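You operate a simulated robot arm through the tools that you are given. There is no shell and no other tool.

The job below is to be done with a simulated robot arm. You get a single attempt, and the scene is never put back.

## Task
Set the guide wide, roll the crosswise enclosure up and clamp it.
Fine: free the guide knob, push the guide right in (in is wide), lock the knob again; drop the blue stop; it goes against the yellow stop. Leave the rest of the feed line as it is.

The check looks at the end state, three seconds after you hand in, the way a careful person would. Anything else that was tipped, shoved, dropped, spilled or broken makes it a failure.

## Robot
A 6-joint arm with a two-finger gripper, fixed in place. Base frame: the origin is at the foot of the arm, x ahead of it, y to its left, z up. Lengths are in mm, angles in rad, forces in N, time in s.
Its first joint turns from -2.897 to 2.897 rad. Payload 3.43 kg.
Tool frame: the origin (TCP) lies between the finger pads and is the grasp point; the fingertips stand 20 mm ahead of it; z points along the fingers, y is the line along which they close. The gripper opens to 190 mm. The gripper's body begins 248 mm behind the TCP.
Orientation is that of the tool frame in the base frame, as [roll, pitch, yaw] about the fixed x, y, z axes, in that order (R = Rz(yaw) Ry(pitch) Rx(roll)). With the fingers straight down and closing along the base's y, the tool's x points along the base's -x, its y along +y and its z along -z.

## Interface
- The arm moves only by the tool arm_command. Its argument "steps" is one flat list of numbers, 7 for each row, row after row: the shift along the tool's x, y, z in mm, then the turn, a rotation vector about the tool's x, y, z in rad, then the gripper command, from -1 (fully open) to 1 (shut), values between in proportion. In form: [dx, dy, dz, wx, wy, wz, claw, dx, dy, dz, wx, wy, wz, claw, ...]. A call has 1 to 20 rows; each row shifts and turns the commanded pose from where the row before left it, along the tool's axes as they then stand. Each row takes 0.2 s and may step no farther than 50 mm and 0.15 rad from the row before; otherwise, or with a gripper value out of range, the whole call is refused. Where a pose cannot be reached the arm comes as near as it can. A force on the tool above 70 N (or 10 N above the force at the start of the call, whichever is more), or a blocked arm, ends the call early, and 0.2 s more pass. Each finger travels about 153 mm/s and halts on what it meets, pressing with about 27 N; the grip force reading is that of the motor and also rises with nothing between the fingers. The clock runs only during rows and for 0.2 s after the last one: add rows that do not move to give the fingers time. The reply holds the time, the measured pose of the TCP, the force on the tool along the base axes, the opening and the grip force, in the units named above and with some noise, with the torque about the TCP (base axes, N m) and any sound that the robot's microphone picked up.
- Cameras (640 x 400 px; columns grow to the right, rows downward): "scene" is fixed at [224.7, 497.1, 1414.3]; the picture's right is [0.93, 0.38, 0.00], its down [0.26, -0.63, -0.74] and it looks along [-0.28, 0.68, -0.68] (base axes); focal length 214 px, centre (320, 200). "wrist" rides on the gripper at [70, -9, -288] in the tool frame; the picture's right is [0.12, 0.99, 0.00], its down [-0.96, 0.12, -0.25] and it looks along [-0.25, 0.03, 0.97] (tool axes); focal length 261 px, centre (320, 200). There is no depth. A picture from a camera that has moved, and an enlarged one, comes with that camera's place and axes in the base frame and with its lens. The place of the scene camera against the robot may be out by one fixed shift of up to 25 mm in any direction.
- snapshot(camera): a new picture of that camera. The clock stands still meanwhile.
- lift_body(by): slides the trunk up (or, below 0, down) by that many mm; the arm rides with it, the base frame stays. It gives what a move gives, with no picture.
- zoom(camera, box): a new picture of the part [left, top, right, bottom] of that camera's present view, enlarged. The clock stands still meanwhile.
- hand_in(): hands the job in; it is judged then, once.

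Nothing tells you positions but the pictures and the camera data. Unless the task says otherwise, let go and move clear before handing in.

The tools are called by a JSON object that holds its "name" and its "arguments". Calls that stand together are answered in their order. arm_command: Moves the arm, as the interface text tells. Its arguments: {"type":"object","properties":{"steps":{"type":"array"}},"required":["steps"]} The other tools are called the same way: lift_body (by) slides the trunk up or down; snapshot (camera) takes a picture; zoom (camera, box) takes an enlarged picture of a part of a camera's view; hand_in () hands the job in.

At the start:

```text
time_s: 0.0
position: [324.9, 488.1, 1136.7]
tool_rot: [-3.138, -0.001, 3.14]
contact_force: [0.0, 0.8, -0.7]
torque: [-0.01, -0.01, 0.03]
finger_gap: 190.0
gripper_force: 0.0
trunk travel left (down, up): [-350.0, 90.0]
```

scene: 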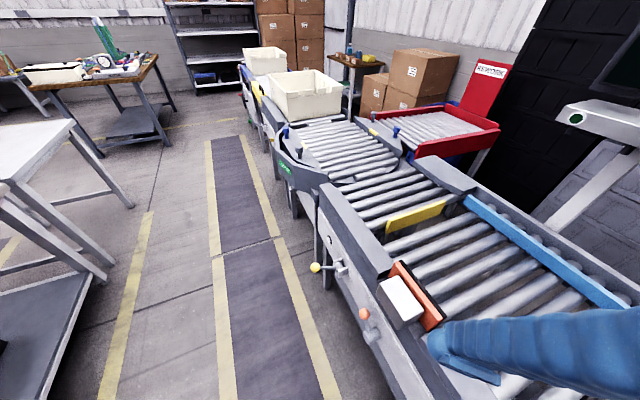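
wrist: 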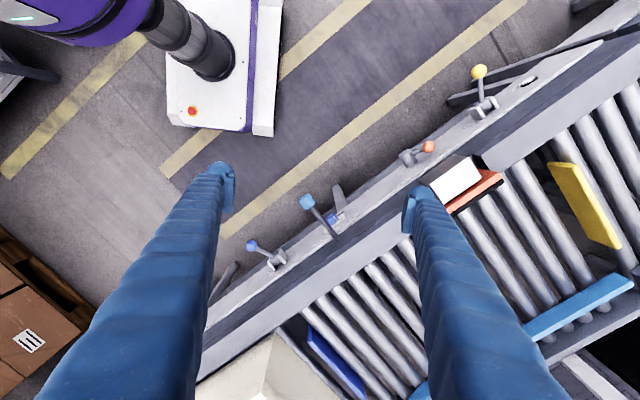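

I see a roller conveyor with several levers along its side, a yellow stop, an orange/white pusher (the guide?), and a blue rail. I'll look closer at everything before I move.

{"name": "zoom", "arguments": {"camera": "scene", "box": [300, 180, 460, 380]}}

{"name": "zoom", "arguments": {"camera": "wrist", "box": [200, 150, 400, 300]}}

{"name": "zoom", "arguments": {"camera": "wrist", "box": [380, 50, 640, 230]}}

{"name": "zoom", "arguments": {"camera": "scene", "box": [230, 40, 480, 200]}}

{"name": "zoom", "arguments": {"camera": "wrist", "box": [180, 200, 440, 400]}}

{"name": "zoom", "arguments": {"camera": "scene", "box": [380, 180, 640, 400]}}

```text
2.00 times, centred on (380, 280) of scene
camera zoom: at [224.7, 497.1, 1414.3], right [0.93, 0.38, 0.0], down [0.26, -0.63, -0.74], along [-0.28, 0.68, -0.68], focal length 429 px, centre (200, 40)
```

zoom: 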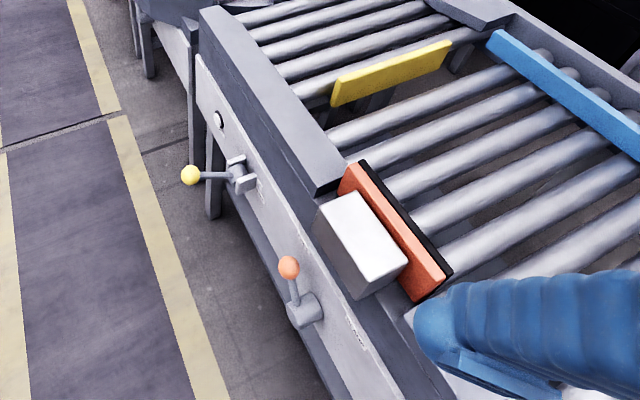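

```text
2.67 times, centred on (300, 225) of wrist
camera zoom: at [254.7, 482.5, 1425.5], right [-0.12, 0.99, 0.0], down [0.96, 0.12, 0.25], along [0.24, 0.03, -0.97], focal length 695 px, centre (373, 133)
```

zoom: 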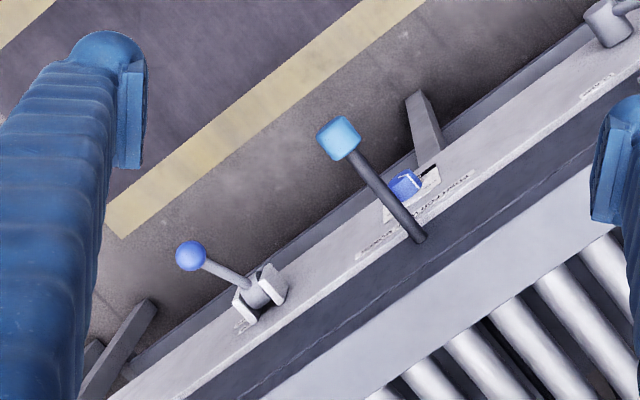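

```text
2.22 times, centred on (510, 140) of wrist
camera zoom: at [254.7, 482.5, 1425.5], right [-0.12, 0.99, 0.0], down [0.96, 0.12, 0.25], along [0.24, 0.03, -0.97], focal length 579 px, centre (-102, 333)
```

zoom: 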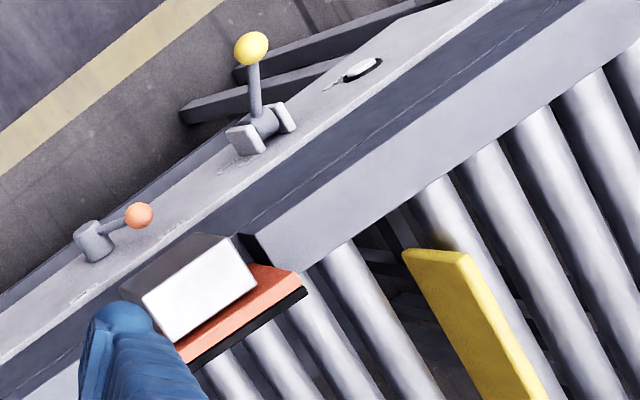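

```text
2.50 times, centred on (355, 120) of scene
camera zoom: at [224.7, 497.1, 1414.3], right [0.93, 0.38, 0.0], down [0.26, -0.63, -0.74], along [-0.28, 0.68, -0.68], focal length 536 px, centre (232, 400)
```

zoom: 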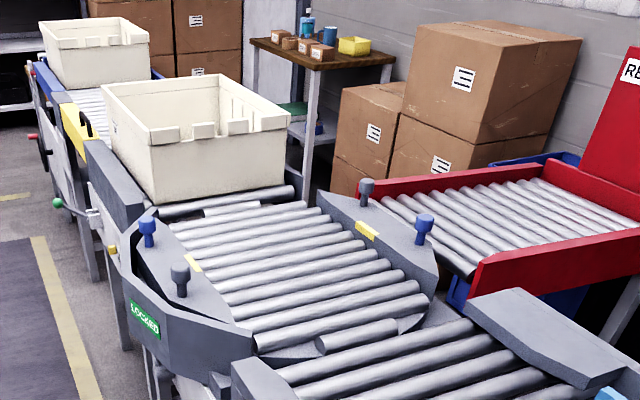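

```text
2.00 times, centred on (310, 300) of wrist
camera zoom: at [254.7, 482.5, 1425.5], right [-0.12, 0.99, 0.0], down [0.96, 0.12, 0.25], along [0.24, 0.03, -0.97], focal length 521 px, centre (340, 0)
```

zoom: 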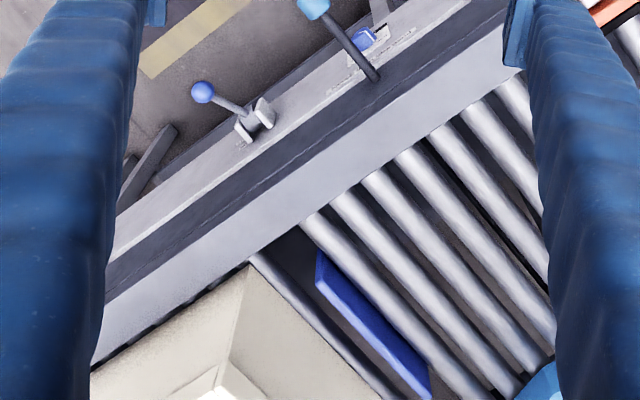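

```text
1.82 times, centred on (510, 290) of scene
camera zoom: at [224.7, 497.1, 1414.3], right [0.93, 0.38, 0.0], down [0.26, -0.63, -0.74], along [-0.28, 0.68, -0.68], focal length 390 px, centre (-26, 36)
```

zoom: 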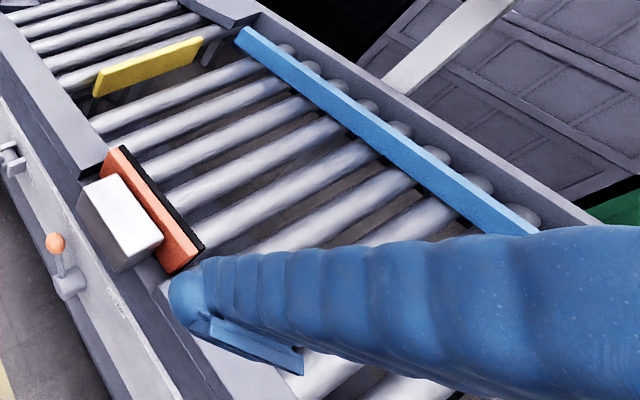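

The line runs diagonally under the gripper: the yellow stop is downstream, the clamp has an orange lever, and a pale-blue push rod seems to drive the guide. The enclosure is upstream at lower left in the wrist view. I'll raise the trunk and move the wrist camera to see the rest and get stereo.

{"name": "lift_body", "arguments": {"by": 85}}

{"name": "snapshot", "arguments": {"camera": "wrist"}}

{"name": "arm_command", "arguments": {"steps": [-20, -40, 0, 0, 0, 0, -1, -20, -40, 0, 0, 0, 0, -1, -20, -40, 0, 0, 0, 0, -1, -20, -40, 0, 0, 0, 0, -1]}}

{"name": "snapshot", "arguments": {"camera": "wrist"}}

{"name": "snapshot", "arguments": {"camera": "scene"}}

```text
time_s: 1.2
position: [323.2, 487.8, 1220.1]
tool_rot: [-3.133, -0.005, -3.14]
contact_force: [-0.8, 0.1, 0.1]
torque: [-0.04, 0.02, 0.03]
finger_gap: 190.0
gripper_force: 0.0
trunk travel left (down, up): [-435.0, 5.0]
```

```text
taken
camera wrist: at [254.9, 482.9, 1508.2], right [-0.12, 0.99, -0.01], down [0.96, 0.12, 0.24], along [0.24, 0.02, -0.97], focal length 261 px, centre (320, 200)
```

wrist: 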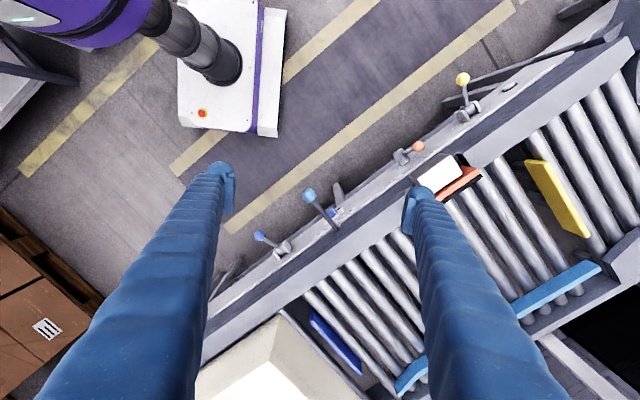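

```text
time_s: 2.2
position: [403.9, 327.1, 1223.5]
tool_rot: [-3.139, -0.002, 3.14]
contact_force: [0.3, -0.1, -0.1]
torque: [0.13, 0.03, 0.03]
finger_gap: 189.9
gripper_force: 0.1
trunk travel left (down, up): [-435.0, 5.0]
```

```text
taken
camera wrist: at [334.3, 319.6, 1511.1], right [-0.12, 0.99, 0.0], down [0.96, 0.12, 0.24], along [0.24, 0.03, -0.97], focal length 261 px, centre (320, 200)
```

wrist: 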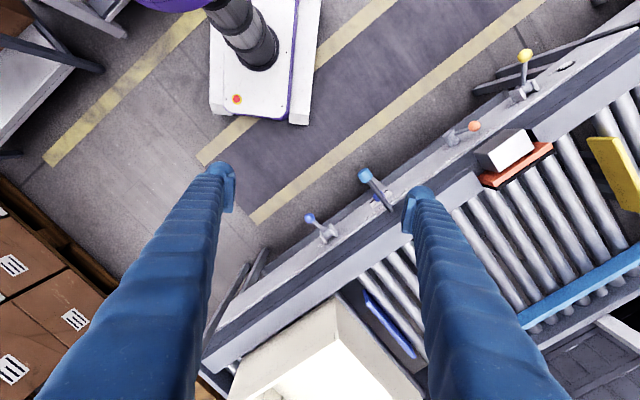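

```text
taken
```

scene: 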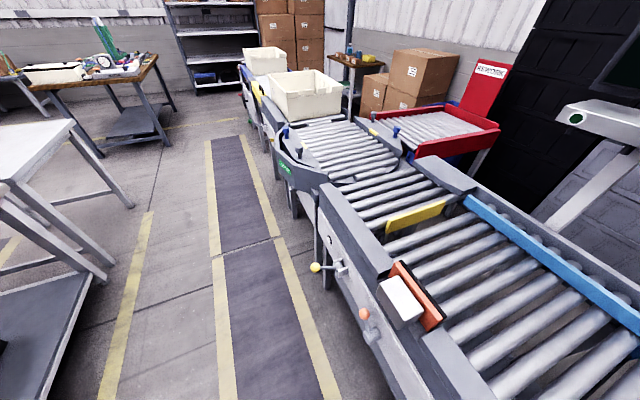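

The blue stop holds a cream enclosure upstream. I'll move on to see it in full.

{"name": "arm_command", "arguments": {"steps": [-30, -40, 0, 0, 0, 0, -1, -30, -40, 0, 0, 0, 0, -1, -30, -40, 0, 0, 0, 0, -1, -30, -40, 0, 0, 0, 0, -1, -30, -40, 0, 0, 0, 0, -1, -30, -40, 0, 0, 0, 0, -1]}}

{"name": "snapshot", "arguments": {"camera": "wrist"}}

```text
time_s: 3.6
position: [586.8, 86.3, 1221.6]
tool_rot: [-3.14, -0.002, -3.141]
contact_force: [-0.1, -1.1, -0.1]
torque: [0.23, 0.11, 0.02]
finger_gap: 190.1
gripper_force: 0.1
trunk travel left (down, up): [-435.0, 5.0]
```

```text
taken
camera wrist: at [516.0, 79.4, 1509.5], right [-0.12, 0.99, 0.0], down [0.96, 0.12, 0.24], along [0.24, 0.03, -0.97], focal length 261 px, centre (320, 200)
```

wrist: 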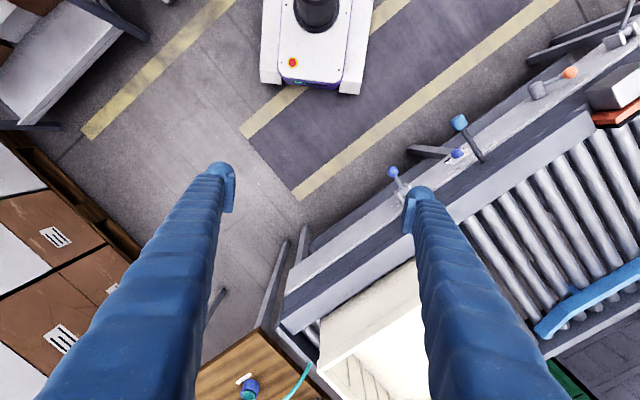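

{"name": "arm_command", "arguments": {"steps": [-40, 20, 0, 0, 0, 0, -1, -40, 20, 0, 0, 0, 0, -1, -40, 20, 0, 0, 0, 0, -1, -40, 20, 0, 0, 0, 0, -1, -40, 20, 0, 0, 0, 0, -1, -40, 0, 0, 0, 0, 0, -1]}}

{"name": "snapshot", "arguments": {"camera": "wrist"}}

```text
time_s: 5.0
position: [824.9, 189.7, 1223.2]
tool_rot: [-3.138, -0.004, -3.14]
contact_force: [0.4, 0.4, -0.9]
torque: [0.03, 0.1, -0.04]
finger_gap: 189.6
gripper_force: 0.1
trunk travel left (down, up): [-435.0, 5.0]
```

```text
taken
camera wrist: at [756.8, 183.4, 1512.3], right [-0.12, 0.99, 0.0], down [0.96, 0.12, 0.24], along [0.24, 0.03, -0.97], focal length 261 px, centre (320, 200)
```

wrist: 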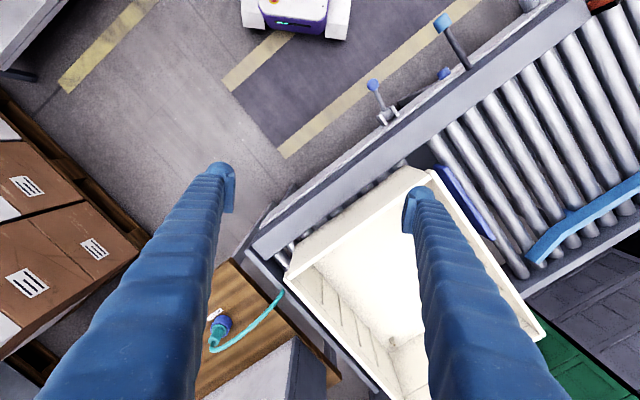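

The enclosure is a large open cream bin lying crosswise at the upstream end, held by the blue stop. The line runs along about (-0.71, 0.71), and the levers are on the side facing the base. I'll turn the tool to match the line and look at the control panel up close.

{"name": "arm_command", "arguments": {"steps": [0, 0, 0, 0, 0, -0.131, -1, 0, 0, 0, 0, 0, -0.131, -1, 0, 0, 0, 0, 0, -0.131, -1, 0, 0, 0, 0, 0, -0.131, -1, 0, 0, 0, 0, 0, -0.131, -1, 0, 0, 0, 0, 0, -0.13, -1, 20, 44, 0, 0, 0, 0, -1, 20, 44, 0, 0, 0, 0, -1, 20, 44, 0, 0, 0, 0, -1, 20, 44, 0, 0, 0, 0, -1, 20, 44, 0, 0, 0, 0, -1, 20, 44, 0, 0, 0, 0, -1, 20, 44, 0, 0, 0, 0, -1, 20, 44, 0, 0, 0, 0, -1]}}

{"name": "snapshot", "arguments": {"camera": "wrist"}}

```text
time_s: 8.0
position: [460.6, 325.4, 1222.0]
tool_rot: [-3.14, -0.002, -2.356]
contact_force: [0.2, 0.3, 0.3]
torque: [-0.05, -0.12, -0.02]
finger_gap: 189.8
gripper_force: 0.1
trunk travel left (down, up): [-435.0, 5.0]
```

```text
taken
camera wrist: at [417.0, 271.7, 1510.7], right [-0.79, 0.62, 0.0], down [0.6, 0.76, 0.24], along [0.15, 0.19, -0.97], focal length 261 px, centre (320, 200)
```

wrist: 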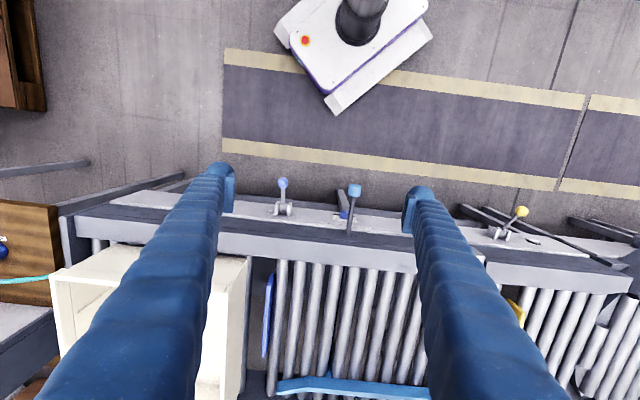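

{"name": "zoom", "arguments": {"camera": "wrist", "box": [240, 150, 400, 250]}}

{"name": "lift_body", "arguments": {"by": -220}}

{"name": "snapshot", "arguments": {"camera": "wrist"}}

{"name": "zoom", "arguments": {"camera": "wrist", "box": [240, 120, 420, 250]}}

```text
4.00 times, centred on (320, 200) of wrist
camera zoom: at [417.0, 271.7, 1510.7], right [-0.79, 0.62, 0.0], down [0.6, 0.76, 0.24], along [0.15, 0.19, -0.97], focal length 1043 px, centre (320, 200)
```

zoom: 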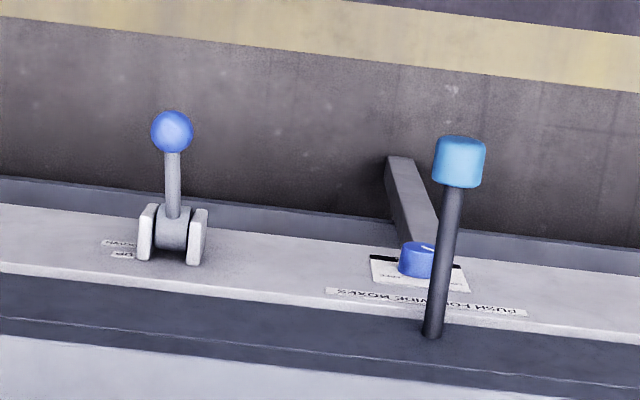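

```text
time_s: 10.3
position: [462.3, 324.3, 1001.5]
tool_rot: [3.141, -0.004, -2.357]
contact_force: [0.4, -0.4, -0.5]
torque: [-0.03, 0.0, 0.0]
finger_gap: 190.2
gripper_force: 0.0
trunk travel left (down, up): [-215.0, 225.0]
```

```text
taken
camera wrist: at [419.2, 271.2, 1290.1], right [-0.79, 0.62, 0.0], down [0.6, 0.76, 0.24], along [0.15, 0.19, -0.97], focal length 261 px, centre (320, 200)
```

wrist: 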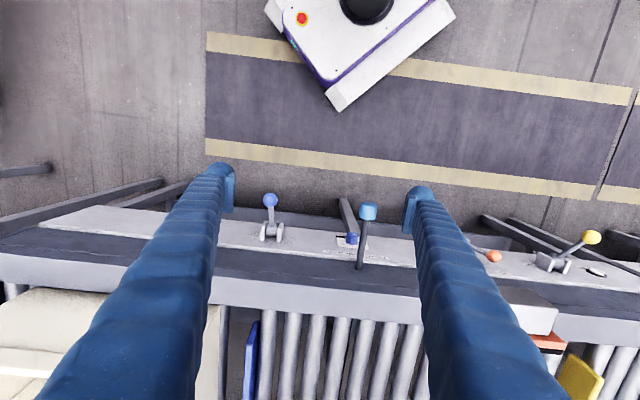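

```text
3.08 times, centred on (330, 185) of wrist
camera zoom: at [419.2, 271.2, 1290.1], right [-0.79, 0.62, 0.0], down [0.6, 0.76, 0.24], along [0.15, 0.19, -0.97], focal length 802 px, centre (289, 246)
```

zoom: 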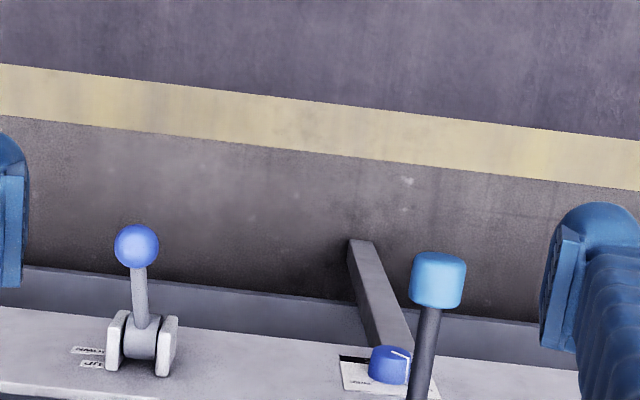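

{"name": "arm_command", "arguments": {"steps": [20, 0, 0, 0, -0.145, 0, -1, 20, 0, 0, 0, -0.145, 0, -1, 20, 0, 0, 0, -0.145, 0, -1]}}

{"name": "snapshot", "arguments": {"camera": "wrist"}}

{"name": "zoom", "arguments": {"camera": "wrist", "box": [220, 60, 420, 200]}}

```text
time_s: 11.1
position: [429.1, 292.6, 995.5]
tool_rot: [3.141, 0.304, -2.285]
contact_force: [0.4, 1.5, -0.4]
torque: [-0.23, 0.11, -0.01]
finger_gap: 190.2
gripper_force: 0.1
out of reach, approached as far as the arm can: row 3
trunk travel left (down, up): [-215.0, 225.0]
```

```text
taken
camera wrist: at [335.7, 173.0, 1248.5], right [-0.82, 0.56, -0.04], down [0.47, 0.71, 0.52], along [0.32, 0.42, -0.85], focal length 261 px, centre (320, 200)
```

wrist: 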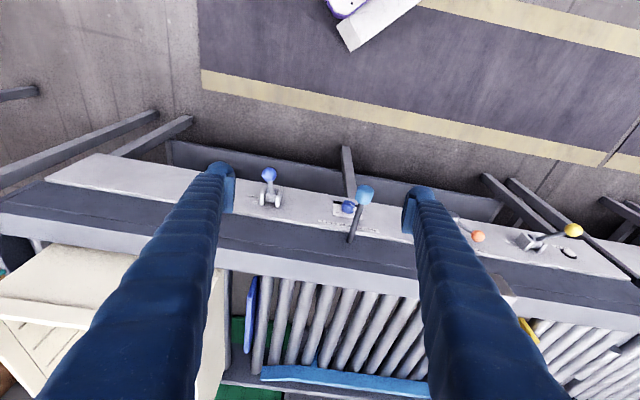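

```text
2.86 times, centred on (320, 130) of wrist
camera zoom: at [335.7, 173.0, 1248.5], right [-0.82, 0.56, -0.04], down [0.47, 0.71, 0.52], along [0.32, 0.42, -0.85], focal length 745 px, centre (320, 400)
```

zoom: 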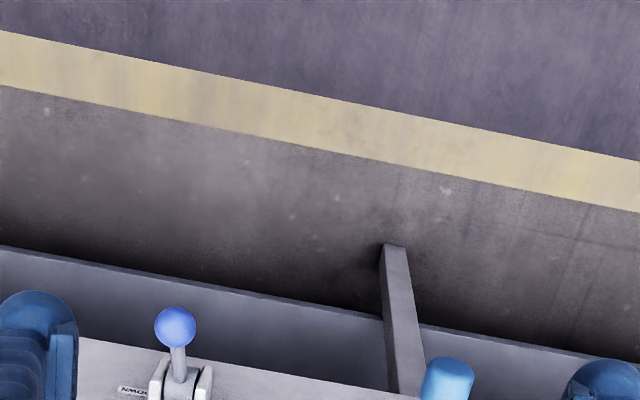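

{"name": "zoom", "arguments": {"camera": "wrist", "box": [240, 150, 400, 250]}}

{"name": "zoom", "arguments": {"camera": "wrist", "box": [440, 190, 600, 290]}}

{"name": "zoom", "arguments": {"camera": "wrist", "box": [325, 180, 385, 220]}}

```text
4.00 times, centred on (320, 200) of wrist
camera zoom: at [335.7, 173.0, 1248.5], right [-0.82, 0.56, -0.04], down [0.47, 0.71, 0.52], along [0.32, 0.42, -0.85], focal length 1043 px, centre (320, 200)
```

zoom: 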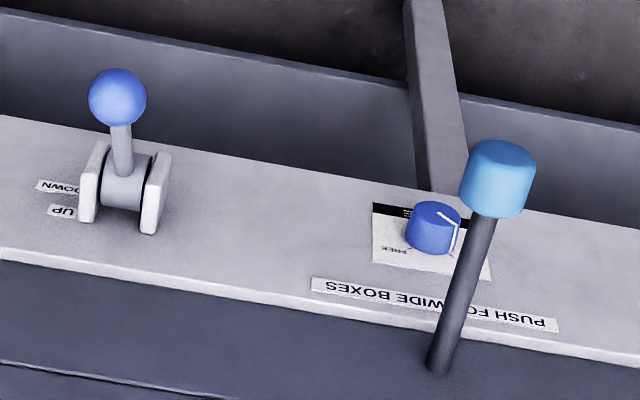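

```text
4.00 times, centred on (520, 240) of wrist
camera zoom: at [335.7, 173.0, 1248.5], right [-0.82, 0.56, -0.04], down [0.47, 0.71, 0.52], along [0.32, 0.42, -0.85], focal length 1043 px, centre (-480, 40)
```

zoom: 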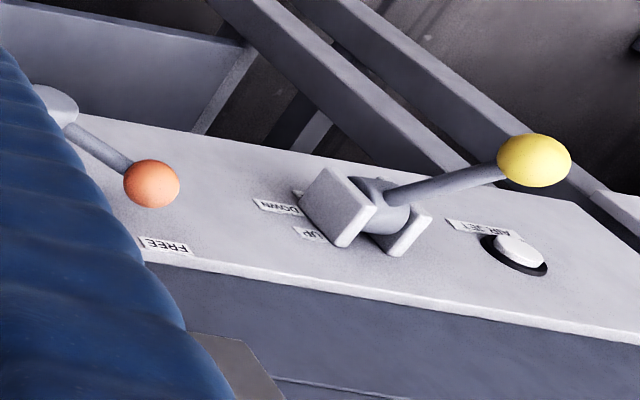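

```text
10.00 times, centred on (355, 200) of wrist
camera zoom: at [335.7, 173.0, 1248.5], right [-0.82, 0.56, -0.04], down [0.47, 0.71, 0.52], along [0.32, 0.42, -0.85], focal length 2606 px, centre (-30, 200)
```

zoom: 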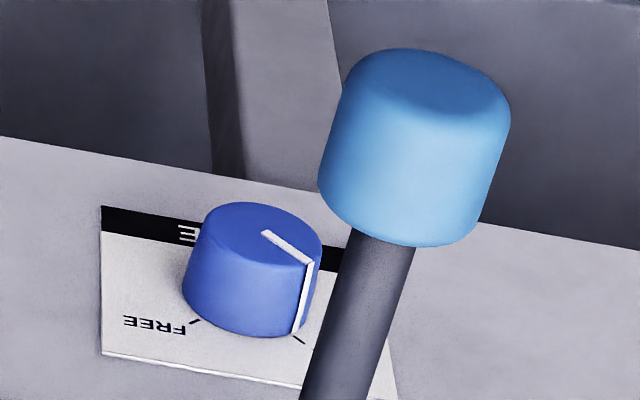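

The panel is vertical and faces the base. The guide push rod sits above a lock knob that turns between two ticks (it looks locked, with FREE at the other tick). The stop levers are marked UP/DOWN. I'll move farther out, level the tool toward the panel and look straight at it.

{"name": "arm_command", "arguments": {"steps": [-22.7, 25, 10.5, 0, 0, 0, -1, -22.7, 25, 10.5, 0, 0, 0, -1, -22.7, 25, 10.5, 0, 0, 0, -1, -22.7, 25, 10.5, 0, 0, 0, -1, -22.7, 25, 10.5, 0, 0, 0, -1, -22.7, 25, 10.5, 0, 0, 0, -1, -22.7, 25, 10.5, 0, 0, 0, -1, -22.7, 25, 10.5, 0, 0, 0, -1, 0, 0, 0, 0, -0.14, 0, -1, 0, 0, 0, 0, -0.14, 0, -1, 0, 0, 0, 0, -0.14, 0, -1]}}

{"name": "snapshot", "arguments": {"camera": "wrist"}}

{"name": "snapshot", "arguments": {"camera": "scene"}}

```text
time_s: 13.5
position: [415.9, 588.5, 977.5]
tool_rot: [3.088, 0.415, -2.356]
contact_force: [0.2, -0.6, -0.8]
torque: [0.0, 0.03, 0.0]
finger_gap: 189.9
gripper_force: 0.1
out of reach, approached as far as the arm can: row 9, 10, 11
trunk travel left (down, up): [-215.0, 225.0]
```

```text
taken
camera wrist: at [305.2, 444.7, 1212.0], right [-0.79, 0.61, 0.0], down [0.48, 0.62, 0.62], along [0.38, 0.49, -0.78], focal length 261 px, centre (320, 200)
```

wrist: 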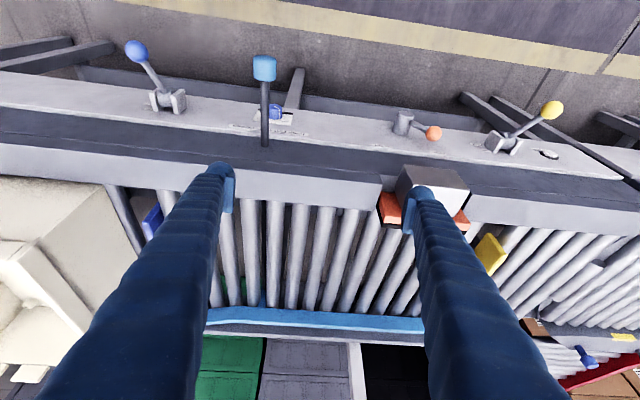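

```text
taken
```

scene: 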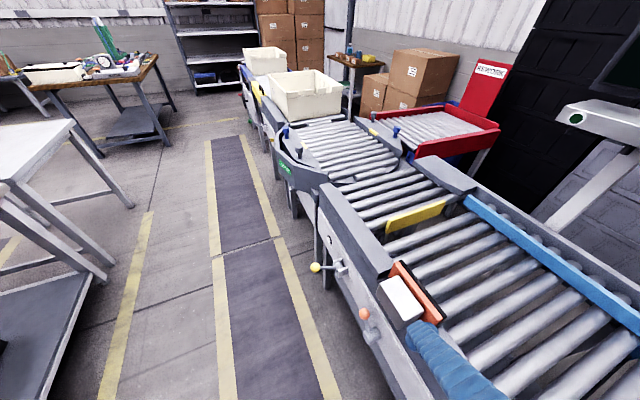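

The tilt stops at about 0.42 rad. I'll test whether TCP height relative to the trunk changes that limit.

{"name": "arm_command", "arguments": {"steps": [-34, 0, -29.5, 0, 0, 0, -1, -34, 0, -29.5, 0, 0, 0, -1, -34, 0, -29.5, 0, 0, 0, -1]}}

```text
time_s: 14.5
position: [472.7, 609.8, 1074.4]
tool_rot: [3.092, 0.384, -2.383]
contact_force: [0.2, 0.5, -0.2]
torque: [0.0, 0.08, 0.04]
finger_gap: 190.0
gripper_force: 0.0
trunk travel left (down, up): [-215.0, 225.0]
stopped in row 3: the arm was blocked; the commanded pose is now the measured one
```

{"name": "arm_command", "arguments": {"steps": [33, 3, 26.2, 0, 0, 0, -1, 33, 3, 26.2, 0, 0, 0, -1, 33, 3, 26.2, 0, 0, 0, -1, 33, 3, 26.2, 0, 0, 0, -1, 33, 3, 26.2, 0, 0, 0, -1, 33, 3, 26.2, 0, 0, 0, -1]}}

{"name": "arm_command", "arguments": {"steps": [0, 0, 0, 0, -0.1, 0, -1, 0, 0, 0, 0, -0.1, 0, -1, 0, 0, 0, 0, -0.1, 0, -1]}}

```text
time_s: 16.1
position: [389.0, 483.5, 871.6]
tool_rot: [-3.079, 0.301, -2.512]
contact_force: [0.0, -0.3, 1.2]
torque: [0.0, -0.04, -0.02]
finger_gap: 189.8
gripper_force: 0.1
out of reach, approached as far as the arm can: row 4, 6
trunk travel left (down, up): [-215.0, 225.0]
stopped in row 6: the arm was blocked; the commanded pose is now the measured one
```

```text
time_s: 16.9
position: [394.8, 497.9, 889.8]
tool_rot: [-3.043, 0.586, -2.479]
contact_force: [-0.4, -0.7, 0.9]
torque: [-0.01, -0.01, 0.01]
finger_gap: 189.9
gripper_force: 0.1
out of reach, approached as far as the arm can: row 3
trunk travel left (down, up): [-215.0, 225.0]
```

Lower arm height relative to the trunk gives more tilt. I'll raise the trunk, bring the arm down and tilt again.

{"name": "lift_body", "arguments": {"by": 220}}

{"name": "snapshot", "arguments": {"camera": "wrist"}}

```text
time_s: 19.3
position: [395.1, 496.3, 1109.3]
tool_rot: [-3.044, 0.586, -2.481]
contact_force: [0.5, -0.4, -0.3]
torque: [0.0, 0.04, -0.03]
finger_gap: 189.8
gripper_force: 0.1
trunk travel left (down, up): [-435.0, 5.0]
```

```text
taken
camera wrist: at [211.9, 379.5, 1310.0], right [-0.64, 0.75, -0.15], down [0.44, 0.52, 0.73], along [0.62, 0.4, -0.67], focal length 261 px, centre (320, 200)
```

wrist: 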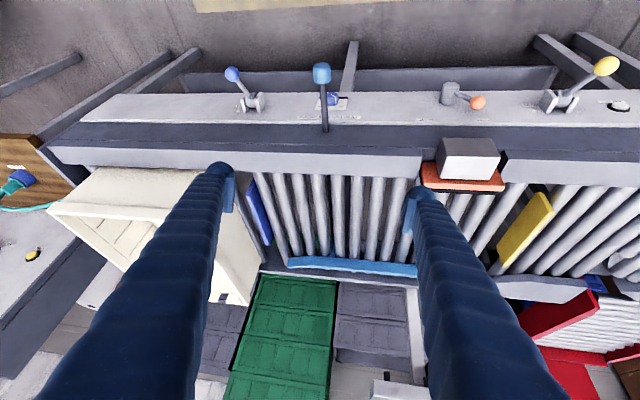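

{"name": "arm_command", "arguments": {"steps": [0, 0, 0, -0.083, 0, -0.052, -1, 0, 0, 0, -0.083, 0, -0.052, -1, 24.3, 0, 36.7, 0, 0, 0, -1, 24.3, 0, 36.7, 0, 0, 0, -1, 24.3, 0, 36.7, 0, 0, 0, -1, 24.3, 0, 36.7, 0, 0, 0, -1, 24.3, 0, 36.7, 0, 0, 0, -1]}}

{"name": "arm_command", "arguments": {"steps": [0, 0, 0, 0, -0.1, 0, -1, 0, 0, 0, 0, -0.1, 0, -1, 0, 0, 0, 0, -0.1, 0, -1, 0, 0, 0, 0, -0.1, 0, -1]}}

```text
time_s: 20.9
position: [451.1, 578.8, 977.4]
tool_rot: [-3.046, 0.545, -2.352]
contact_force: [0.4, 0.6, -0.5]
torque: [-0.02, 0.05, 0.01]
finger_gap: 189.9
gripper_force: 0.2
out of reach, approached as far as the arm can: row 1, 2, 3, 4, 5, 6, 7
trunk travel left (down, up): [-435.0, 5.0]
```

```text
time_s: 21.9
position: [505.8, 662.6, 1035.8]
tool_rot: [-2.9, 0.899, -2.217]
contact_force: [0.7, -0.6, -0.1]
torque: [-0.03, -0.02, -0.07]
finger_gap: 189.8
gripper_force: 0.0
out of reach, approached as far as the arm can: row 1, 2, 3, 4
trunk travel left (down, up): [-435.0, 5.0]
```

{"name": "arm_command", "arguments": {"steps": [0, 0, 0, 0, 0.141, 0, -1, 0, 0, 0, 0, 0.141, 0, -1, 0, 0, 0, 0, 0.141, 0, -1, 0, 0, 0, 0, 0.141, 0, -1, 0, 0, 0, 0, 0.141, 0, -1, 0, 0, 0, 0, 0.141, 0, -1, 0, 0, 0, 0, 0.14, 0, -1, -37, -17, -15, 0, 0, 0, -1, -37, -17, -15, 0, 0, 0, -1, -37, -17, -15, 0, 0, 0, -1]}}

{"name": "arm_command", "arguments": {"steps": [0, 0, 0, 0, -0.15, 0, -1]}}

{"name": "arm_command", "arguments": {"steps": [0, 0, 0, 0, -0.15, 0, -1]}}

{"name": "arm_command", "arguments": {"steps": [0, 0, 0, 0, -0.15, 0, -1]}}

{"name": "arm_command", "arguments": {"steps": [0, 0, 0, 0, -0.15, 0, -1]}}

{"name": "arm_command", "arguments": {"steps": [0, 0, 0, 0, -0.15, 0, -1]}}

```text
time_s: 24.1
position: [620.8, 707.4, 1078.3]
tool_rot: [-2.996, -0.077, -2.413]
contact_force: [0.5, 0.4, 0.5]
torque: [-0.06, 0.09, 0.0]
finger_gap: 190.3
gripper_force: 0.1
trunk travel left (down, up): [-435.0, 5.0]
```

```text
time_s: 24.5
position: [616.9, 707.1, 1080.1]
tool_rot: [-2.991, 0.077, -2.392]
contact_force: [-0.5, 1.0, 0.0]
torque: [0.01, -0.06, -0.01]
finger_gap: 189.8
gripper_force: 0.0
trunk travel left (down, up): [-435.0, 5.0]
```

```text
time_s: 24.9
position: [617.2, 707.9, 1083.1]
tool_rot: [-2.989, 0.227, -2.368]
contact_force: [-1.2, 0.4, 0.8]
torque: [-0.14, -0.18, -0.02]
finger_gap: 189.7
gripper_force: 0.1
trunk travel left (down, up): [-435.0, 5.0]
```

```text
time_s: 25.3
position: [616.1, 707.4, 1081.0]
tool_rot: [-2.98, 0.373, -2.342]
contact_force: [-1.4, 0.7, 0.0]
torque: [-0.16, -0.25, -0.09]
finger_gap: 189.7
gripper_force: 0.2
trunk travel left (down, up): [-435.0, 5.0]
```

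```text
time_s: 25.7
position: [604.7, 698.7, 1071.6]
tool_rot: [-3.013, 0.488, -2.398]
contact_force: [1.1, 1.9, 1.6]
torque: [-0.37, 0.32, -0.16]
finger_gap: 190.4
gripper_force: 0.0
trunk travel left (down, up): [-435.0, 5.0]
```

```text
time_s: 26.3
position: [620.4, 651.9, 1061.8]
tool_rot: [-2.97, 0.593, -2.472]
contact_force: [0.4, -0.7, -0.6]
torque: [0.08, 0.07, 0.06]
finger_gap: 190.0
gripper_force: 0.1
trunk travel left (down, up): [-435.0, 5.0]
stopped in row 1: the arm was blocked; the commanded pose is now the measured one
```

The tilt still seems blocked here. I'll level the tool and spin it about its own axis to see how far the last joint turns. A flipped tool orientation may allow horizontal pointing.

{"name": "arm_command", "arguments": {"steps": [0, 0, 0, -0.08, 0.15, 0, -1, 0, 0, 0, -0.08, 0.15, 0, -1, 0, 0, 0, 0, 0.15, 0, -1, 0, 0, 0, 0, 0.14, 0, -1]}}

{"name": "arm_command", "arguments": {"steps": [0, 0, 0, 0, 0, 0.15, -1, 0, 0, 0, 0, 0, 0.15, -1, 0, 0, 0, 0, 0, 0.15, -1, 0, 0, 0, 0, 0, 0.15, -1, 0, 0, 0, 0, 0, 0.15, -1, 0, 0, 0, 0, 0, 0.15, -1, 0, 0, 0, 0, 0, 0.15, -1, 0, 0, 0, 0, 0, 0.15, -1, 0, 0, 0, 0, 0, 0.15, -1, 0, 0, 0, 0, 0, 0.15, -1, 0, 0, 0, 0, 0, 0.15, -1, 0, 0, 0, 0, 0, 0.15, -1, 0, 0, 0, 0, 0, 0.15, -1, 0, 0, 0, 0, 0, 0.15, -1, 0, 0, 0, 0, 0, 0.15, -1, 0, 0, 0, 0, 0, 0.15, -1, 0, 0, 0, 0, 0, 0.15, -1, 0, 0, 0, 0, 0, 0.15, -1, 0, 0, 0, 0, 0, 0.15, -1, 0, 0, 0, 0, 0, 0.15, -1]}}

{"name": "snapshot", "arguments": {"camera": "wrist"}}

```text
refused: row 1 steps farther than a row can; nothing moved
```

```text
time_s: 30.5
position: [854.2, 748.6, 1207.1]
tool_rot: [3.037, -0.476, 0.927]
contact_force: [-0.3, 0.4, 0.4]
torque: [0.02, 0.01, 0.0]
finger_gap: 189.9
gripper_force: 0.1
out of reach, approached as far as the arm can: row 6, 7, 8, 9, 10, 11, 12, 13, 14, 15, 16, 17, 18, 19, 20
trunk travel left (down, up): [-435.0, 5.0]
```

```text
taken
camera wrist: at [782.8, 718.5, 1494.1], right [0.82, -0.55, 0.15], down [-0.51, -0.83, -0.21], along [0.24, 0.1, -0.97], focal length 261 px, centre (320, 200)
```

wrist: 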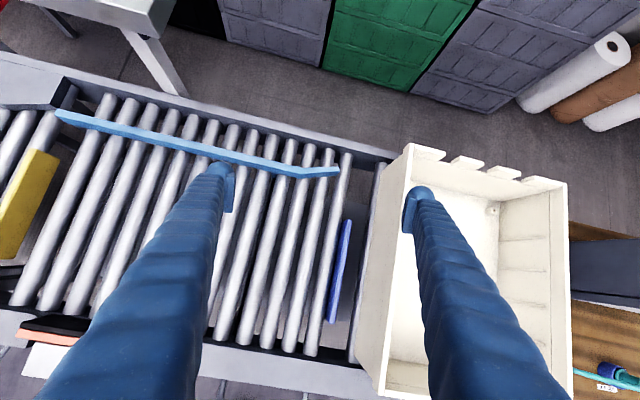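

The tool flips fine, which also gave a clear view of the bin behind the blue stop. In this orientation I'll move back over the line and try tilting outward again.

{"name": "arm_command", "arguments": {"steps": [0, 0, 0, 0.04, 0, 0.126, -1, -38.5, -10.5, 6, 0, 0, 0, -1, -38.5, -10.5, 6, 0, 0, 0, -1, -38.5, -10.5, 6, 0, 0, 0, -1, -38.5, -10.5, 6, 0, 0, 0, -1, -38.5, -10.5, 6, 0, 0, 0, -1, -38.5, -10.5, 6, 0, 0, 0, -1, -38.5, -10.5, 6, 0, 0, 0, -1, -38.5, -10.5, 6, 0, 0, 0, -1, -38.5, -10.5, 6, 0, 0, 0, -1]}}

{"name": "arm_command", "arguments": {"steps": [0, 0, 0, 0, 0.14, 0, -1, 0, 0, 0, 0, 0.14, 0, -1, 0, 0, 0, 0, 0.14, 0, -1, 0, 0, 0, 0, 0.14, 0, -1]}}

{"name": "snapshot", "arguments": {"camera": "wrist"}}

```text
time_s: 32.7
position: [593.7, 607.1, 995.8]
tool_rot: [3.127, -0.476, 0.788]
contact_force: [-0.1, -0.9, -0.3]
torque: [0.03, -0.02, -0.03]
finger_gap: 190.2
gripper_force: 0.0
out of reach, approached as far as the arm can: row 1, 2
trunk travel left (down, up): [-435.0, 5.0]
```

```text
time_s: 33.7
position: [623.2, 640.4, 1017.6]
tool_rot: [2.9, -0.989, 0.994]
contact_force: [1.3, 0.0, -0.3]
torque: [-0.02, 0.06, 0.01]
finger_gap: 189.9
gripper_force: 0.0
out of reach, approached as far as the arm can: row 1, 2, 3, 4
trunk travel left (down, up): [-435.0, 5.0]
```

```text
taken
camera wrist: at [452.7, 522.0, 1229.7], right [0.73, -0.64, 0.23], down [-0.37, -0.66, -0.66], along [0.57, 0.4, -0.72], focal length 261 px, centre (320, 200)
```

wrist: 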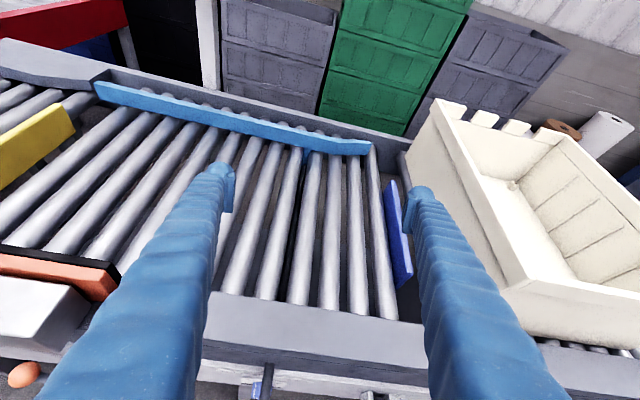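

Tilting toward the panel is limited by minimum arm radius. A side-on grasp of the knob, with the gripper lying roughly parallel to the panel and rolled about the knob's axis, should work instead. I'll return to the original tool-down orientation.

{"name": "arm_command", "arguments": {"steps": [0, 0, -20, 0, -0.14, 0, -1, 0, 0, -20, 0, -0.14, 0, -1, 0, 0, -20, 0, -0.14, 0, -1, 0, 0, 0, 0, -0.14, 0, -1, 0, 0, 0, 0, -0.14, 0, -1, 0, 0, 0, 0, -0.14, 0, -1, 0, 0, 0, 0, -0.14, 0, -1]}}

```text
time_s: 35.3
position: [614.6, 591.9, 1060.6]
tool_rot: [2.924, -0.359, 0.836]
contact_force: [-0.4, -1.0, -0.1]
torque: [-0.01, -0.07, 0.02]
finger_gap: 189.8
gripper_force: 0.0
out of reach, approached as far as the arm can: row 4, 5, 6, 7
trunk travel left (down, up): [-435.0, 5.0]
```

{"name": "arm_command", "arguments": {"steps": [0, 0, -15, 0.1, -0.09, 0, -1, 0, 0, -15, 0.1, -0.09, 0, -1, 0, 0, 0, 0, -0.1, 0, -1, 0, 0, 0, 0, -0.08, 0, -1]}}

{"name": "arm_command", "arguments": {"steps": [0, 0, 0, 0, 0, -0.14, -1, 0, 0, 0, 0, 0, -0.14, -1, 0, 0, 0, 0, 0, -0.14, -1, 0, 0, 0, 0, 0, -0.14, -1, 0, 0, 0, 0, 0, -0.14, -1]}}

```text
time_s: 36.3
position: [581.6, 568.5, 1062.7]
tool_rot: [2.991, -0.078, 0.799]
contact_force: [-0.5, -0.7, 0.3]
torque: [0.02, -0.01, 0.0]
finger_gap: 189.8
gripper_force: 0.2
out of reach, approached as far as the arm can: row 1, 2, 3, 4
trunk travel left (down, up): [-435.0, 5.0]
```

```text
time_s: 37.5
position: [565.2, 550.7, 1046.1]
tool_rot: [2.989, 0.036, 1.493]
contact_force: [-0.4, 0.6, -0.7]
torque: [0.01, 0.01, 0.01]
finger_gap: 190.0
gripper_force: 0.0
out of reach, approached as far as the arm can: row 1, 2, 3, 4, 5
trunk travel left (down, up): [-435.0, 5.0]
```

{"name": "arm_command", "arguments": {"steps": [0, 0, 0, 0, 0, -0.145, -1, 0, 0, 0, 0, 0, -0.145, -1, 0, 0, 0, 0, 0, -0.145, -1, 0, 0, 0, 0, 0, -0.145, -1, 0, 0, 0, 0, 0, -0.145, -1, 0, 0, 0, 0, 0, -0.145, -1, 0, 0, 0, 0, 0, -0.145, -1, 0, 0, 0, 0, 0, -0.145, -1, 0, 0, 0, 0, 0, -0.145, -1, 0, 0, 0, 0, 0, -0.145, -1, 0, 0, 0, 0, 0, -0.145, -1, 0, 0, 0, 0, 0, -0.145, -1, 0, 0, 0, 0, 0, -0.145, -1, 0, 0, 0, 0, 0, -0.145, -1, 0, 0, 0, 0, 0, -0.145, -1, 0, 0, 0, 0, 0, -0.145, -1, 0, 0, 0, 0, 0, -0.11, -1]}}

{"name": "snapshot", "arguments": {"camera": "wrist"}}

```text
time_s: 41.1
position: [557.6, 545.1, 1038.6]
tool_rot: [-3.01, 0.069, -2.353]
contact_force: [0.8, 0.5, -0.3]
torque: [0.02, 0.02, -0.01]
finger_gap: 189.7
gripper_force: 0.0
out of reach, approached as far as the arm can: row 1, 2, 3
trunk travel left (down, up): [-435.0, 5.0]
```

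```text
taken
camera wrist: at [473.7, 502.5, 1319.6], right [-0.78, 0.62, -0.14], down [0.56, 0.77, 0.3], along [0.29, 0.15, -0.94], focal length 261 px, centre (320, 200)
```

wrist: 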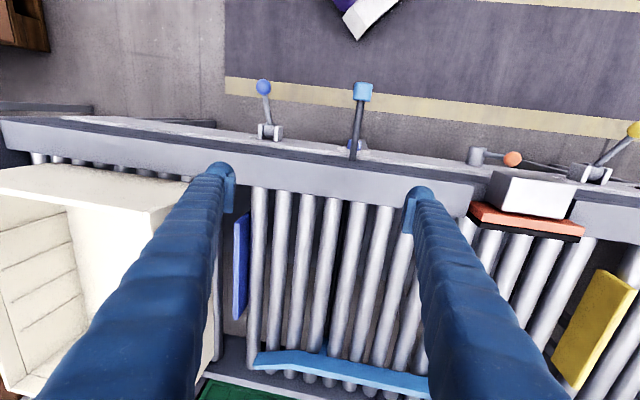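

{"name": "arm_command", "arguments": {"steps": [0, 0, 0, -0.131, 0.069, 0, -1, 16, 34, 8, 0, 0, 0, -1, 16, 34, 8, 0, 0, 0, -1, 16, 34, 8, 0, 0, 0, -1, 16, 34, 8, 0, 0, 0, -1, 16, 34, 8, 0, 0, 0, -1]}}

{"name": "arm_command", "arguments": {"steps": [0, 0, 0, 0.14, 0, 0, -1, 0, 0, 0, 0.14, 0, 0, -1, 0, 0, 0, 0.14, 0, 0, -1, 0, 0, 0, 0.14, 0, 0, -1, 0, 0, 0, 0.14, 0, 0, -1]}}

{"name": "arm_command", "arguments": {"steps": [0, 0, 0, 0.14, 0, 0, -1, 0, 0, 0, 0.14, 0, 0, -1, 0, 0, 0, 0.14, 0, 0, -1, 0, 0, 0, 0.14, 0, 0, -1, 0, 0, 0, 0.14, 0, 0, -1]}}

```text
time_s: 42.5
position: [388.1, 606.2, 971.4]
tool_rot: [-3.009, 0.07, -2.356]
contact_force: [-0.2, 0.8, -0.6]
torque: [-0.02, -0.09, 0.0]
finger_gap: 189.9
gripper_force: 0.1
out of reach, approached as far as the arm can: row 1
trunk travel left (down, up): [-435.0, 5.0]
```

```text
time_s: 43.7
position: [389.1, 609.2, 972.5]
tool_rot: [-2.308, 0.074, -2.356]
contact_force: [0.2, 0.7, -0.1]
torque: [-0.01, -0.04, 0.0]
finger_gap: 190.1
gripper_force: 0.0
trunk travel left (down, up): [-435.0, 5.0]
```

```text
time_s: 44.9
position: [392.9, 588.6, 981.5]
tool_rot: [-1.619, 0.07, -2.344]
contact_force: [0.5, 1.1, -0.4]
torque: [0.11, 0.11, -0.06]
finger_gap: 190.0
gripper_force: 0.1
out of reach, approached as far as the arm can: row 5
trunk travel left (down, up): [-435.0, 5.0]
```

Side-on roll works: the tool now points horizontally along the line. I'll back off from the panel, swing the tool partly toward it, then lower the trunk to knob height, watching the levers.

{"name": "arm_command", "arguments": {"steps": [27, 0, 14, 0, 0, -0.07, -1, 27, 0, 14, 0, 0, 0, -1, 0, 0, 0, 0, -0.15, 0, -1, 0, 0, 0, 0, -0.15, 0, -1, 0, 0, 0, 0, -0.15, 0, -1, 0, 0, 0, 0, -0.15, 0, 0.1, 0, 0, 0, 0, 0, 0, 0.1]}}

{"name": "snapshot", "arguments": {"camera": "wrist"}}

{"name": "snapshot", "arguments": {"camera": "scene"}}

```text
time_s: 46.5
position: [373.7, 529.5, 976.7]
tool_rot: [-1.602, 0.023, -1.753]
contact_force: [0.1, -0.7, 0.1]
torque: [0.02, -0.02, 0.03]
finger_gap: 85.5
gripper_force: 0.1
trunk travel left (down, up): [-435.0, 5.0]
```

```text
taken
camera wrist: at [79.0, 512.7, 992.9], right [-0.05, -0.09, -0.99], down [-0.07, 0.99, -0.09], along [1.0, 0.07, -0.05], focal length 261 px, centre (320, 200)
```

wrist: 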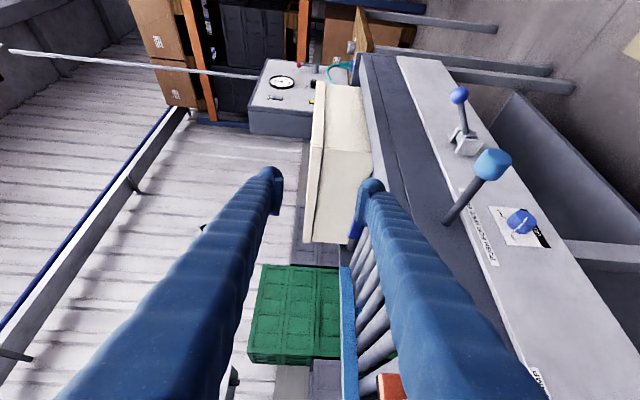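

```text
taken
```

scene: 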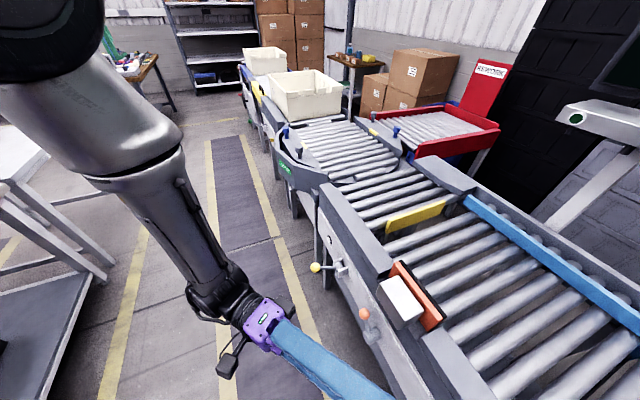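

{"name": "zoom", "arguments": {"camera": "wrist", "box": [440, 80, 600, 280]}}

{"name": "lift_body", "arguments": {"by": -200}}

{"name": "snapshot", "arguments": {"camera": "wrist"}}

{"name": "snapshot", "arguments": {"camera": "scene"}}

```text
2.00 times, centred on (520, 180) of wrist
camera zoom: at [79.0, 512.7, 992.9], right [-0.05, -0.09, -0.99], down [-0.07, 0.99, -0.09], along [1.0, 0.07, -0.05], focal length 521 px, centre (-80, 240)
```

zoom: 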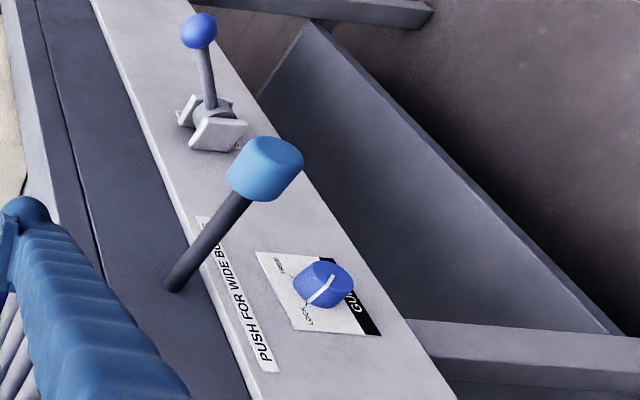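

```text
time_s: 48.6
position: [375.0, 530.5, 776.8]
tool_rot: [-1.601, 0.023, -1.753]
contact_force: [-0.1, 0.7, 0.1]
torque: [-0.02, 0.02, 0.0]
finger_gap: 85.4
gripper_force: 0.0
trunk travel left (down, up): [-235.0, 205.0]
```

```text
taken
camera wrist: at [78.9, 513.1, 793.0], right [-0.05, -0.09, -0.99], down [-0.07, 0.99, -0.09], along [1.0, 0.07, -0.05], focal length 261 px, centre (320, 200)
```

wrist: 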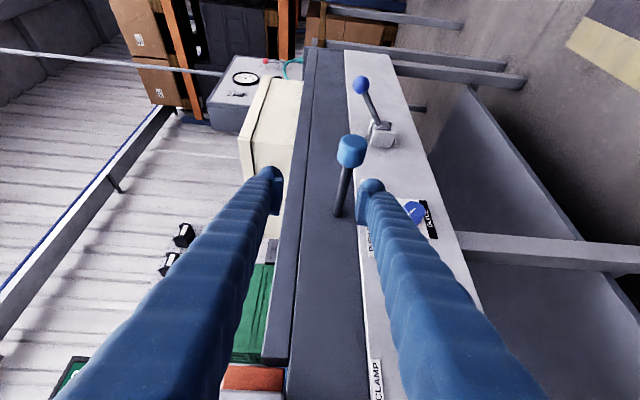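

```text
taken
```

scene: 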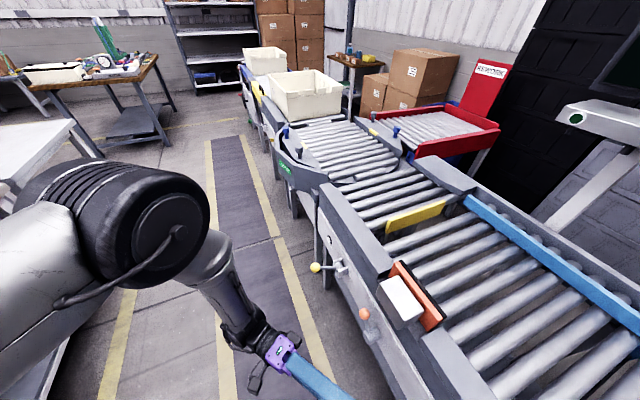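

{"name": "zoom", "arguments": {"camera": "wrist", "box": [320, 100, 480, 300]}}

{"name": "lift_body", "arguments": {"by": -120}}

{"name": "snapshot", "arguments": {"camera": "wrist"}}

{"name": "snapshot", "arguments": {"camera": "scene"}}

```text
2.00 times, centred on (400, 200) of wrist
camera zoom: at [78.9, 513.1, 793.0], right [-0.05, -0.09, -0.99], down [-0.07, 0.99, -0.09], along [1.0, 0.07, -0.05], focal length 521 px, centre (160, 200)
```

zoom: 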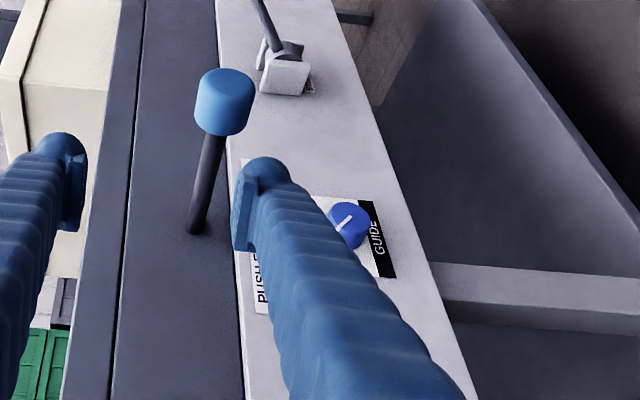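

```text
time_s: 50.1
position: [374.1, 529.0, 657.3]
tool_rot: [-1.602, 0.023, -1.753]
contact_force: [-0.3, 0.4, 0.2]
torque: [-0.01, 0.02, 0.01]
finger_gap: 85.4
gripper_force: 0.0
trunk travel left (down, up): [-115.0, 325.0]
```

```text
taken
camera wrist: at [78.8, 513.1, 673.0], right [-0.05, -0.09, -0.99], down [-0.07, 0.99, -0.09], along [1.0, 0.07, -0.05], focal length 261 px, centre (320, 200)
```

wrist: 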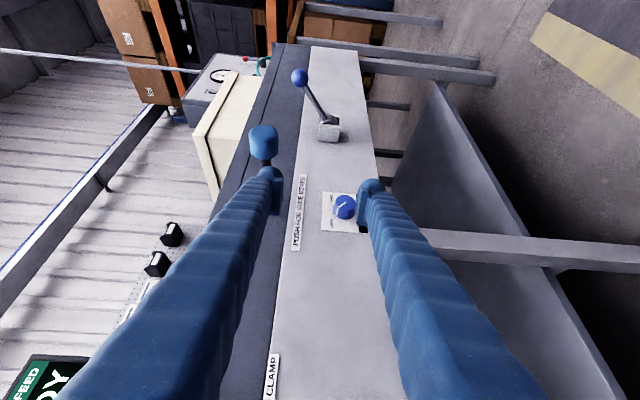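

```text
taken
```

scene: 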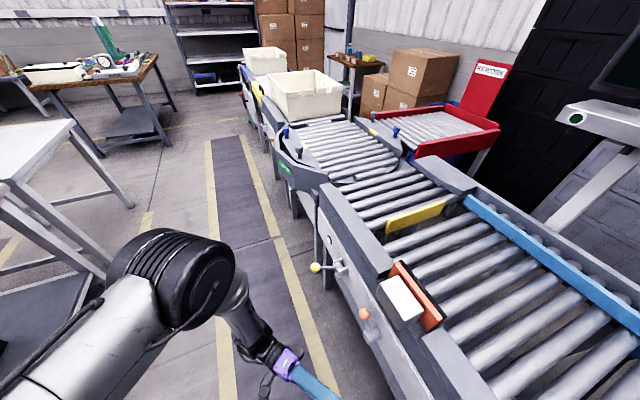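

{"name": "zoom", "arguments": {"camera": "wrist", "box": [300, 180, 380, 240]}}

```text
6.67 times, centred on (340, 210) of wrist
camera zoom: at [78.8, 513.1, 673.0], right [-0.05, -0.09, -0.99], down [-0.07, 0.99, -0.09], along [1.0, 0.07, -0.05], focal length 1738 px, centre (187, 133)
```

zoom: 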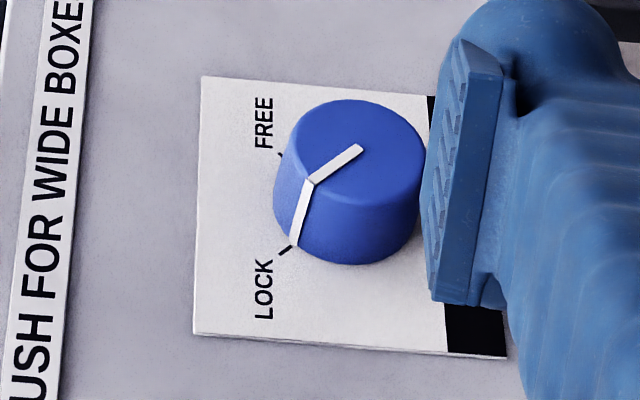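

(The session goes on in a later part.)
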